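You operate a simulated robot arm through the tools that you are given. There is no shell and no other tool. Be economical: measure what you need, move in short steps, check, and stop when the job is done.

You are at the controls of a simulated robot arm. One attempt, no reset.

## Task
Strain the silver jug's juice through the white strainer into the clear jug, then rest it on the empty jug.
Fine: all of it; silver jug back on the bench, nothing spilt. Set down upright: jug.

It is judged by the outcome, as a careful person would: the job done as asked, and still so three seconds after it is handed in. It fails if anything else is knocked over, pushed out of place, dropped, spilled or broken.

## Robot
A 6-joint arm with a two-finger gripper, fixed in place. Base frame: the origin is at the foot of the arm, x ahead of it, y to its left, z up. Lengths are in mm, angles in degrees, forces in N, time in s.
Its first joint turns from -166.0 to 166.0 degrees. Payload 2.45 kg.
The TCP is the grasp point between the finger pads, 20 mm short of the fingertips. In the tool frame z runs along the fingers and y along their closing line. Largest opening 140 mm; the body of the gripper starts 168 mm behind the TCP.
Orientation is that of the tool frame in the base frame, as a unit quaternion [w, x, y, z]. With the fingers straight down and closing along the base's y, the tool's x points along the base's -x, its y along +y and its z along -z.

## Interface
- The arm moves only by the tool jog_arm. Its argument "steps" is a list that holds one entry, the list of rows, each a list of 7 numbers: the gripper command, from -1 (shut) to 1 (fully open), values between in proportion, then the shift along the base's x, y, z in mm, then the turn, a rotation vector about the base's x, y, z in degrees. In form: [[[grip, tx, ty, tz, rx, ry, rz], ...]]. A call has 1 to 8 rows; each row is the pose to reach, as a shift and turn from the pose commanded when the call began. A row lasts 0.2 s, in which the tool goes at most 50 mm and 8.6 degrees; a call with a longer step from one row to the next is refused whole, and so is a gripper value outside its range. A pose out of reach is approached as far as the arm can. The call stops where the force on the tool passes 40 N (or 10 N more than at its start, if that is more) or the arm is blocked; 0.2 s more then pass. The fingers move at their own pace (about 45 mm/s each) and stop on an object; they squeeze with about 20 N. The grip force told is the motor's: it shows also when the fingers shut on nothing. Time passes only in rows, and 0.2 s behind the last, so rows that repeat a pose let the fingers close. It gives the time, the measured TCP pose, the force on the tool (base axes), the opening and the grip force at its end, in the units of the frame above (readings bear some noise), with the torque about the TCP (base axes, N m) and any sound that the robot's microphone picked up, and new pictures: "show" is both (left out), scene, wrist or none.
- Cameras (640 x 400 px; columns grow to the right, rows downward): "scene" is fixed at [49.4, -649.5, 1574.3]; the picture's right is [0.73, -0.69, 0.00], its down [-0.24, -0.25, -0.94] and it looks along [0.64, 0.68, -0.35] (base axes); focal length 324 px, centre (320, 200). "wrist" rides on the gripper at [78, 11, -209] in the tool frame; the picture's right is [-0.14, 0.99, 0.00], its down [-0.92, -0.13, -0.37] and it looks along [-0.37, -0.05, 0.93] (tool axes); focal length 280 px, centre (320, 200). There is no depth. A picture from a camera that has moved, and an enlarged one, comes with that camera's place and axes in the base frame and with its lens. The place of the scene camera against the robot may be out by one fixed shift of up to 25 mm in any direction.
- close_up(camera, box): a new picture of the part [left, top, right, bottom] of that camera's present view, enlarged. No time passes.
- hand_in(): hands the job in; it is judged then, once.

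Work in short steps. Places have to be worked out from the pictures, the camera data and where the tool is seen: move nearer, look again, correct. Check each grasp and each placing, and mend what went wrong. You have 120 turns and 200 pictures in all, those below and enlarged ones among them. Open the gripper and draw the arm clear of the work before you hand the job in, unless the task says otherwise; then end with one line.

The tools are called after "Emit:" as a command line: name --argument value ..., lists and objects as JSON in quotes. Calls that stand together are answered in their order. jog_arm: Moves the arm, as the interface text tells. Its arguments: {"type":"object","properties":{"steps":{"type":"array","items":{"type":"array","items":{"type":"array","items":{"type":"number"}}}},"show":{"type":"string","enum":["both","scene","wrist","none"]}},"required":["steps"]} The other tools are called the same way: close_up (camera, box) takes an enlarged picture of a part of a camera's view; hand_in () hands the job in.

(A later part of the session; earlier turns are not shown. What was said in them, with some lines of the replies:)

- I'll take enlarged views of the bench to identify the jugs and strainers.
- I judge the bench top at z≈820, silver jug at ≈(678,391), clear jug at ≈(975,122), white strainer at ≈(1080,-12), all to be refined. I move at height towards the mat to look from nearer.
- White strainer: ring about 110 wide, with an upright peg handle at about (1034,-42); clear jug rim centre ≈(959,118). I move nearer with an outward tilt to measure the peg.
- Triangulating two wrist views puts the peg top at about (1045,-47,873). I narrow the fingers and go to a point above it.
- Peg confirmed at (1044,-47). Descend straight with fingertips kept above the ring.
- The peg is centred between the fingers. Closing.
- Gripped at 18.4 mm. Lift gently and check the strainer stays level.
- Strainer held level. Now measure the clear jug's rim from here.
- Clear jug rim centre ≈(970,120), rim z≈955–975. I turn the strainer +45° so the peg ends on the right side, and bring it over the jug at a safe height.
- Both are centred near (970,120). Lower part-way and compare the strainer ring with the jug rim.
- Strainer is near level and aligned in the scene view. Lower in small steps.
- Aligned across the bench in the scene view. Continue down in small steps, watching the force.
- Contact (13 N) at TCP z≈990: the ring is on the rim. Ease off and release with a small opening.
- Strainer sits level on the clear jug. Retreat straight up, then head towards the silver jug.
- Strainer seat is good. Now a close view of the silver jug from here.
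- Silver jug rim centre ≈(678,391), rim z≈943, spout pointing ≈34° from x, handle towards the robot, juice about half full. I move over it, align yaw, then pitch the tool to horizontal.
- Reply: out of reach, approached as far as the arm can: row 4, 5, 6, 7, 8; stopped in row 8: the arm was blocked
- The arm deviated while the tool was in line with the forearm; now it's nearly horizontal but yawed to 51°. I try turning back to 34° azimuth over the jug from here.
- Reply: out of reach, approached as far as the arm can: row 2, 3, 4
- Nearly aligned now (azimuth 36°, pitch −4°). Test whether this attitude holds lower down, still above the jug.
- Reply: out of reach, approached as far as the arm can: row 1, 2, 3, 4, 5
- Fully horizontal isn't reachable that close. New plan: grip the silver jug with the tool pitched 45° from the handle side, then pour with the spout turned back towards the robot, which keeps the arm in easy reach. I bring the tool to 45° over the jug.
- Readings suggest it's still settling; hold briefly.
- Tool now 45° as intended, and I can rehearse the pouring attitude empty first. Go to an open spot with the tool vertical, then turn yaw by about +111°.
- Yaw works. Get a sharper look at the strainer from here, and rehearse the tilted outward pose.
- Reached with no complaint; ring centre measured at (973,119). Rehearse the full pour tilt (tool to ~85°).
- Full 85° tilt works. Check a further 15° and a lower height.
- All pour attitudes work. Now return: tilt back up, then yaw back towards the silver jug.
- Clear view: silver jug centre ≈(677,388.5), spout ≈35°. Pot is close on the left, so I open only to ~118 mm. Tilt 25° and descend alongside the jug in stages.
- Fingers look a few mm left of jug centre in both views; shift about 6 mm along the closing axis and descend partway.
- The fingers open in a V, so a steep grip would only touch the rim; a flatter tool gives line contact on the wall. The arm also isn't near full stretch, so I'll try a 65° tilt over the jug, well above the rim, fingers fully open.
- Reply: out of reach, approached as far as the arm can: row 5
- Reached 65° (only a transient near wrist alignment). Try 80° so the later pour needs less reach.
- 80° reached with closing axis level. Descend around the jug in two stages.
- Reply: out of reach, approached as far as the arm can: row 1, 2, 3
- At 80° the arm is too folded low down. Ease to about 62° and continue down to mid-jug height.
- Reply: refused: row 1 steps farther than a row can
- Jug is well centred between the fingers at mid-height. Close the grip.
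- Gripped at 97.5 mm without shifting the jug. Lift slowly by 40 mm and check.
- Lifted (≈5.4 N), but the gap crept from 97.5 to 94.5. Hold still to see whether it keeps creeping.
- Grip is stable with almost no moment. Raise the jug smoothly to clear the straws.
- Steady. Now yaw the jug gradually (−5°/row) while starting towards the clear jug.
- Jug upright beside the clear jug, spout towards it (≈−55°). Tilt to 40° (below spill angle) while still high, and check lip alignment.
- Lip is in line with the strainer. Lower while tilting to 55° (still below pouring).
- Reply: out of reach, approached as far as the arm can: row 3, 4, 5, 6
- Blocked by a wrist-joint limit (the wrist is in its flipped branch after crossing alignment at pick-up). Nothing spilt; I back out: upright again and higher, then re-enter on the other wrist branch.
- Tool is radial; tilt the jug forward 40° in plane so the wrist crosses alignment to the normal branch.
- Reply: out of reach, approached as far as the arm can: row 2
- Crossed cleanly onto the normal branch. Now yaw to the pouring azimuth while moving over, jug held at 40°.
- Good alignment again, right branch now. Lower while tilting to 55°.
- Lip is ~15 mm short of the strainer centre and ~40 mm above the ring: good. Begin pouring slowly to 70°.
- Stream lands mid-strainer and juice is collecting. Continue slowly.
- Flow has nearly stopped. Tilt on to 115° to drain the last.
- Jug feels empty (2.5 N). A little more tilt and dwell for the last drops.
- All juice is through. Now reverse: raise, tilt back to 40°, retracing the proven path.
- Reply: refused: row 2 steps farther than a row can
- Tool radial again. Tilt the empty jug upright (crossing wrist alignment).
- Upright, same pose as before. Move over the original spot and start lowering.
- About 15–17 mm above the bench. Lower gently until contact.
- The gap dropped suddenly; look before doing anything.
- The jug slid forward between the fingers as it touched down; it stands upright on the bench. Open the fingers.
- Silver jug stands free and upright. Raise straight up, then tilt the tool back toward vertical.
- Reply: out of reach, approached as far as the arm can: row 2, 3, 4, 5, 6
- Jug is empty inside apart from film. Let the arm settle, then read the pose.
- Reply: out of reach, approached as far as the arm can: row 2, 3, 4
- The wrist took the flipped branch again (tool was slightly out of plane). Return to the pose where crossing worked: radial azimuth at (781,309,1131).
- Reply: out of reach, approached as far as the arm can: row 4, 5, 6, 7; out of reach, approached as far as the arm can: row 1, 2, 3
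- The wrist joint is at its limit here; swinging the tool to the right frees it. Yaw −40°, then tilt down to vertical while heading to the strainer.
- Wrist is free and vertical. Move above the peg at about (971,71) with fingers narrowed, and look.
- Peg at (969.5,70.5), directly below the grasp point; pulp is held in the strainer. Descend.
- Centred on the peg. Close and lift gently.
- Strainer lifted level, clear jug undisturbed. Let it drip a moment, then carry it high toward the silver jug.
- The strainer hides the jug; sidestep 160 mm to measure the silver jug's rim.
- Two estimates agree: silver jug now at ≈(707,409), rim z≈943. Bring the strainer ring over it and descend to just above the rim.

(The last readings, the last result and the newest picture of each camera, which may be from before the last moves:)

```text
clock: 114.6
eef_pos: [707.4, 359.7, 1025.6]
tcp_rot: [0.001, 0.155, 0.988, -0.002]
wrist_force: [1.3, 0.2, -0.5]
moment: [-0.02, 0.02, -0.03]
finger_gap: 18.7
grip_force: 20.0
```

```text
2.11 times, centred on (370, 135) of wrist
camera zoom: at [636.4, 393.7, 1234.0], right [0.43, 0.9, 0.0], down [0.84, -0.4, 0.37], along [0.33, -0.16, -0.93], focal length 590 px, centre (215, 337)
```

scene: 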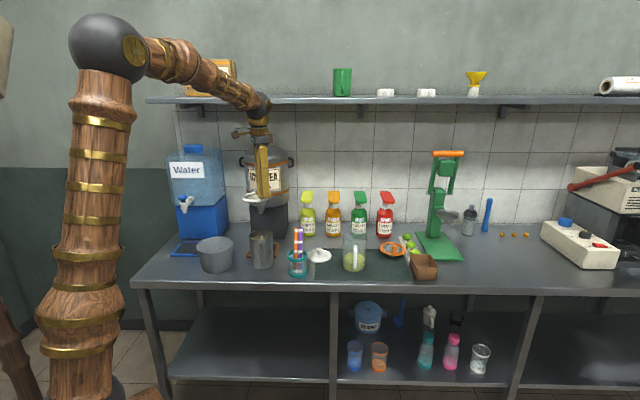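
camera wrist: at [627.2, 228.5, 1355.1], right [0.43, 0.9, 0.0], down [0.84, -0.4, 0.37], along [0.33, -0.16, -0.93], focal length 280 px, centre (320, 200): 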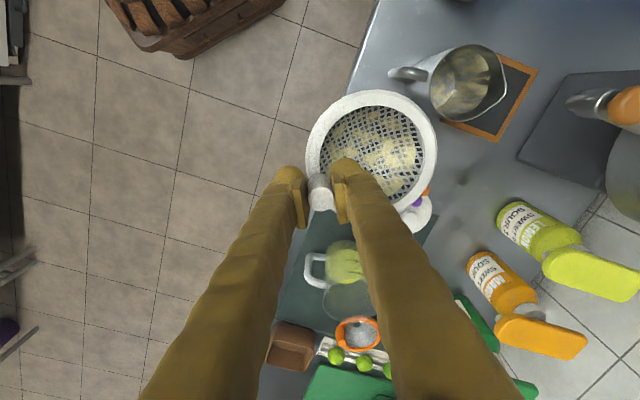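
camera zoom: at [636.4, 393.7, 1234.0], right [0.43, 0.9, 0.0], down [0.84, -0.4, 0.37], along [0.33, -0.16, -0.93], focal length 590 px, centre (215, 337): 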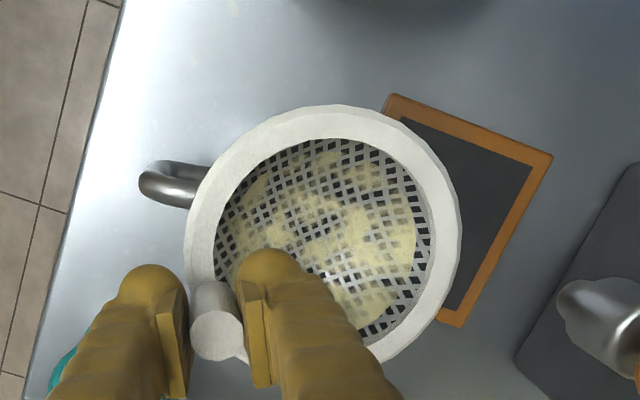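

Aligned in the scene view. Lower towards contact in steps.

Emit:
jog_arm --steps '[[[-1, 0, 0, -15, 0, 0, 0], [-1, 0, 0, -30, 0, 0, 0], [-1, 0, 0, -38, 0, 0, 0], [-1, 0, 0, -38, 0, 0, 0]]]' --show "none"

Emit:
close_up --camera "scene" --box '[225, 205, 300, 280]'

Emit:
close_up --camera "wrist" --box '[260, 40, 480, 230]'

```text
clock: 115.6
eef_pos: [708.4, 358.5, 987.8]
tcp_rot: [0.002, 0.155, 0.988, 0.0]
wrist_force: [-0.5, 0.1, 0.0]
moment: [-0.06, 0.01, -0.01]
finger_gap: 18.6
grip_force: 19.7
```

```text
5.33 times, centred on (262, 242) of scene
camera zoom: at [49.4, -649.5, 1574.3], right [0.73, -0.69, 0.0], down [-0.24, -0.25, -0.94], along [0.64, 0.68, -0.35], focal length 1727 px, centre (627, -27)
```

zoom: 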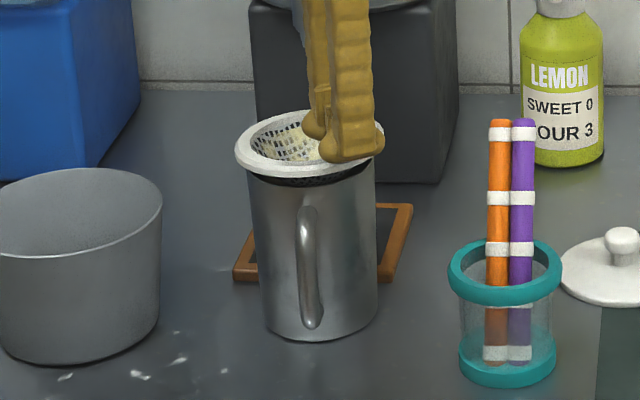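

```text
2.11 times, centred on (370, 135) of wrist
camera zoom: at [636.5, 393.7, 1196.8], right [0.43, 0.9, 0.0], down [0.84, -0.4, 0.37], along [0.33, -0.16, -0.93], focal length 590 px, centre (215, 337)
```

zoom: 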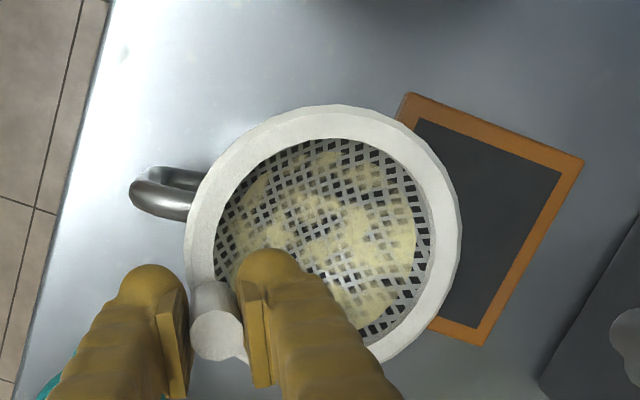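

Bowl is entering the jug mouth, well centred. Continue down gently to contact.

Emit:
jog_arm --steps '[[[-1, 0, 0, -3, 0, 0, 0], [-1, 0, 0, -6, 0, 0, 0], [-1, 0, 0, -6, 0, 0, 0]]]' --show "none"

Emit:
jog_arm --steps '[[[-1, 0, 0, -2, 0, 0, 0], [-1, 0, 0, -3, 0, 0, 0], [-1, 0, 0, -3, 0, 0, 0]]]' --show "none"

Emit:
close_up --camera "scene" --box '[225, 205, 300, 280]'

```text
clock: 116.4
eef_pos: [708.1, 358.6, 982.4]
tcp_rot: [0.001, 0.155, 0.988, -0.001]
wrist_force: [0.4, 0.4, -1.9]
moment: [-0.02, -0.02, 0.0]
finger_gap: 18.3
grip_force: 19.7
```

```text
clock: 117.2
eef_pos: [708.3, 358.0, 979.6]
tcp_rot: [0.001, 0.155, 0.988, -0.001]
wrist_force: [-0.5, -1.3, -1.2]
moment: [-0.04, -0.03, -0.01]
finger_gap: 18.7
grip_force: 19.8
```

```text
5.33 times, centred on (262, 242) of scene
camera zoom: at [49.4, -649.5, 1574.3], right [0.73, -0.69, 0.0], down [-0.24, -0.25, -0.94], along [0.64, 0.68, -0.35], focal length 1727 px, centre (627, -27)
```

zoom: 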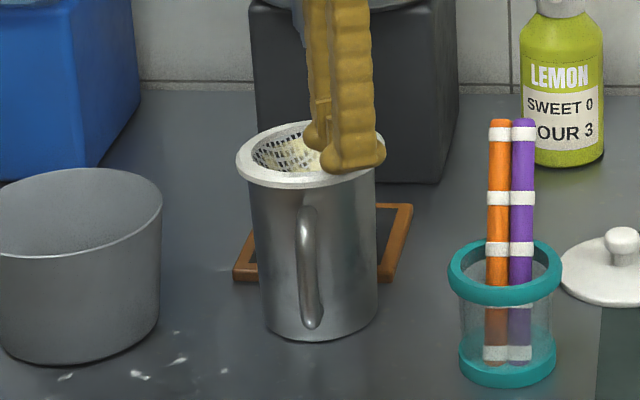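

Emit:
jog_arm --steps '[[[-1, 0, 0, -2, 0, 0, 0], [-1, 0, 0, -3, 0, 0, 0], [-1, 0, 0, -3, 0, 0, 0]]]' --show "none"

Emit:
close_up --camera "scene" --box '[240, 215, 285, 260]'

```text
clock: 118.0
eef_pos: [706.9, 358.7, 975.4]
tcp_rot: [0.001, 0.154, 0.988, -0.001]
wrist_force: [0.0, -4.7, 13.9]
moment: [-0.1, -0.03, -0.03]
finger_gap: 18.5
grip_force: 20.0
```

```text
8.89 times, centred on (262, 238) of scene
camera zoom: at [49.4, -649.5, 1574.3], right [0.73, -0.69, 0.0], down [-0.24, -0.25, -0.94], along [0.64, 0.68, -0.35], focal length 2878 px, centre (831, -133)
```

zoom: 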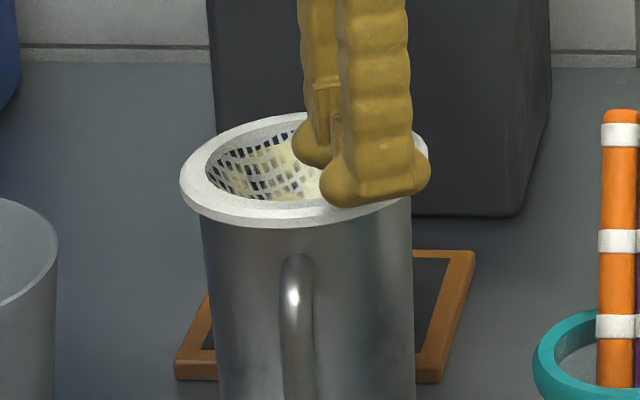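

Contact (14 N) with the ring on the rim. Ease off 2 mm and open slightly.

Emit:
jog_arm --steps '[[[-1, 0, 0, 2, 0, 0, 0], [-0.75, 0, 0, 2, 0, 0, 0], [-0.5, 0, 0, 2, 0, 0, 0], [-0.35, 0, 0, 2, 0, 0, 0], [-0.35, 0, 0, 2, 0, 0, 0]]]' --show "none"

Emit:
close_up --camera "scene" --box '[240, 215, 285, 260]'

Emit:
close_up --camera "wrist" --box '[260, 40, 480, 230]'

```text
clock: 119.2
eef_pos: [708.2, 359.7, 978.1]
tcp_rot: [0.001, 0.155, 0.988, -0.001]
wrist_force: [0.4, -1.0, 0.4]
moment: [0.02, 0.0, 0.01]
finger_gap: 45.2
grip_force: 0.1
```

```text
8.89 times, centred on (262, 238) of scene
camera zoom: at [49.4, -649.5, 1574.3], right [0.73, -0.69, 0.0], down [-0.24, -0.25, -0.94], along [0.64, 0.68, -0.35], focal length 2878 px, centre (831, -133)
```

zoom: 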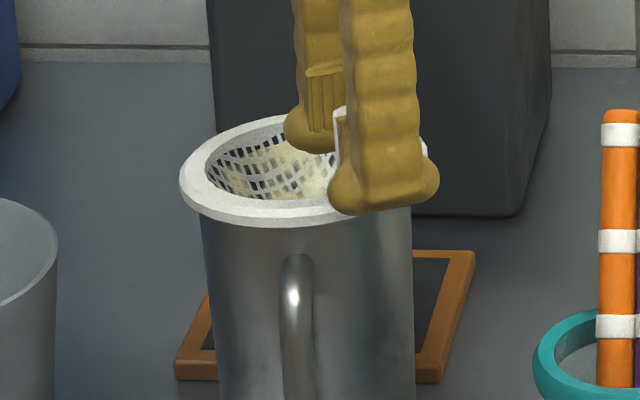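

```text
2.11 times, centred on (370, 135) of wrist
camera zoom: at [636.5, 393.2, 1186.6], right [0.43, 0.9, 0.0], down [0.84, -0.4, 0.37], along [0.33, -0.16, -0.93], focal length 590 px, centre (215, 337)
```

zoom: 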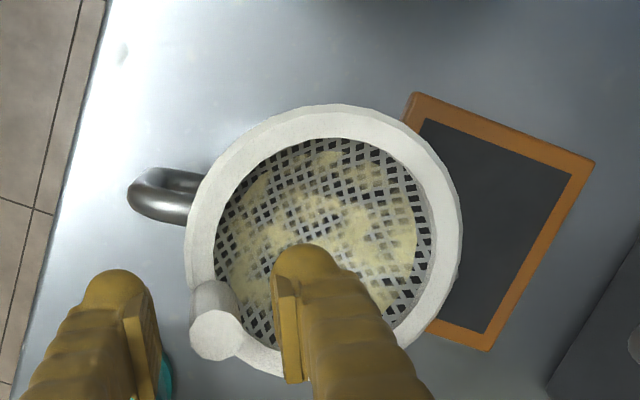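

Strainer rests level on the silver jug, peg free between the fingers. Retreat straight up and clear.

Emit:
jog_arm --steps '[[[-0.35, 0, 0, 30, 0, 0, 0], [-0.35, 0, 0, 70, 0, 0, 0], [-0.35, 0, 0, 115, 0, 0, 0], [-0.35, 0, 0, 160, 0, 0, 0], [-0.35, -25, -15, 195, 0, 0, 0], [-0.35, -65, -40, 215, 0, 0, 0], [-0.35, -100, -60, 230, 0, 0, 0]]]'

Emit:
close_up --camera "scene" --box '[180, 205, 310, 290]'

Emit:
close_up --camera "scene" --box '[290, 200, 450, 300]'

```text
refused: row 6 steps farther than a row can; nothing moved
```

```text
4.71 times, centred on (245, 248) of scene
camera zoom: at [49.4, -649.5, 1574.3], right [0.73, -0.69, 0.0], down [-0.24, -0.25, -0.94], along [0.64, 0.68, -0.35], focal length 1524 px, centre (673, -24)
```

zoom: 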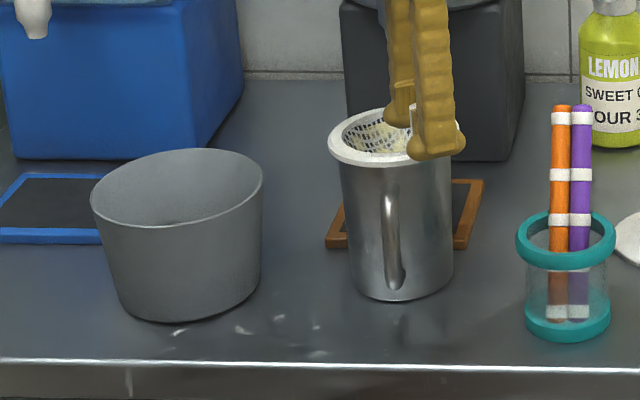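

```text
4.00 times, centred on (370, 250) of scene
camera zoom: at [49.4, -649.5, 1574.3], right [0.73, -0.69, 0.0], down [-0.24, -0.25, -0.94], along [0.64, 0.68, -0.35], focal length 1295 px, centre (120, 0)
```

zoom: 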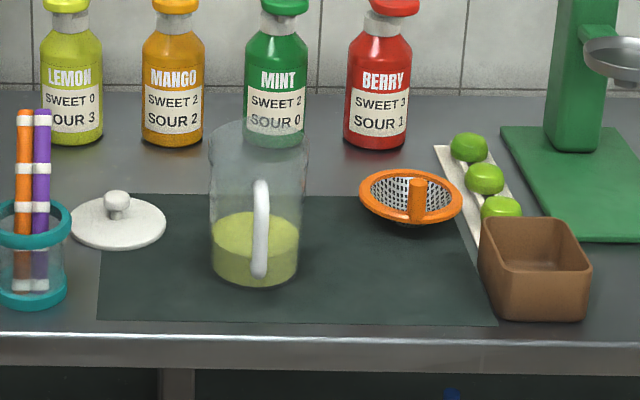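

One row was too long; retreat with shorter steps.

Emit:
jog_arm --steps '[[[-0.35, 0, 0, 30, 0, 0, 0], [-0.35, 0, 0, 70, 0, 0, 0], [-0.35, 0, 0, 115, 0, 0, 0], [-0.3, 0, 0, 160, 0, 0, 0], [0, -20, -12, 190, 0, 0, 0], [0.3, -50, -30, 215, 0, 0, 0], [0.5, -85, -50, 230, 0, 0, 0], [0.5, -85, -50, 230, 0, 0, 0]]]'

Emit:
close_up --camera "scene" --box '[180, 205, 310, 290]'

```text
clock: 121.0
eef_pos: [623.4, 308.1, 1207.0]
tcp_rot: [0.0, 0.155, 0.988, -0.002]
wrist_force: [-0.4, -0.3, 0.2]
moment: [0.0, -0.01, 0.0]
finger_gap: 104.9
grip_force: 0.0
camera wrist: at [551.7, 343.1, 1416.3], right [0.43, 0.9, 0.0], down [0.84, -0.4, 0.37], along [0.33, -0.16, -0.93], focal length 280 px, centre (320, 200)
```

scene: 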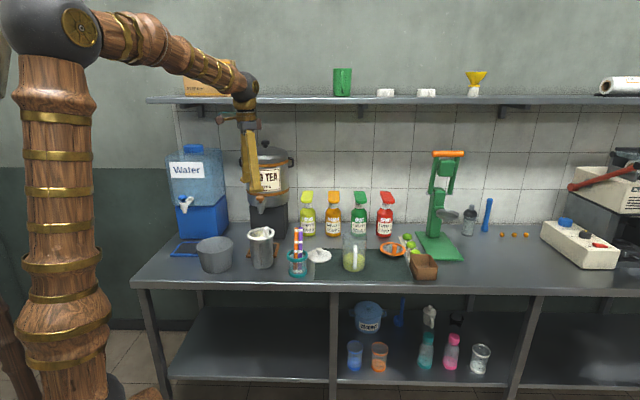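
wrist: 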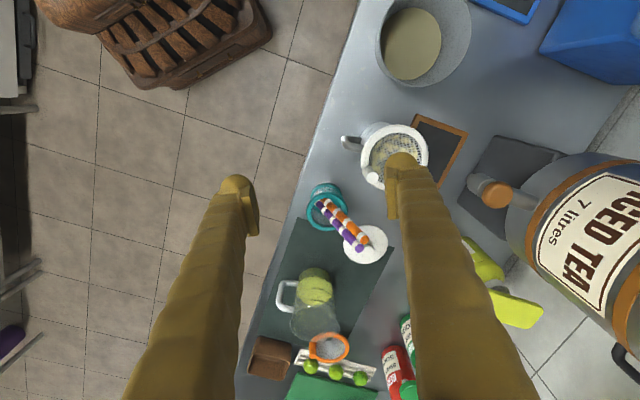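

```text
4.71 times, centred on (245, 248) of scene
camera zoom: at [49.4, -649.5, 1574.3], right [0.73, -0.69, 0.0], down [-0.24, -0.25, -0.94], along [0.64, 0.68, -0.35], focal length 1524 px, centre (673, -24)
```

zoom: 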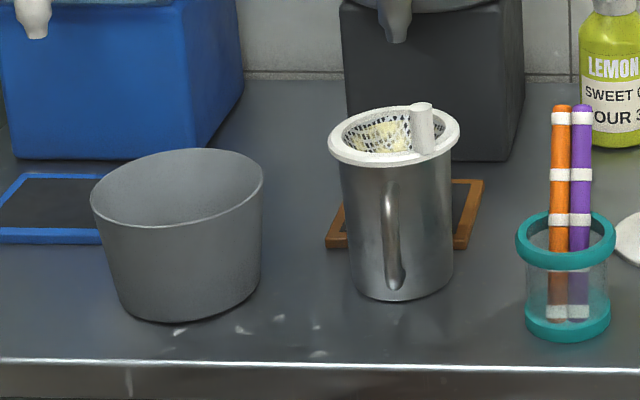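

The strainer sits level on the silver jug, which is upright on the bench. The clear jug holds the juice, nothing else has moved, and the arm is clear, so I hand in.

Emit:
hand_in

```text
The job is handed in.
```

I strained the silver jug's juice through the white strainer into the clear jug, with no spill visible; the strainer, holding the pulp, now rests on the empty silver jug, which stands upright on the bench about 35 mm from its original spot.
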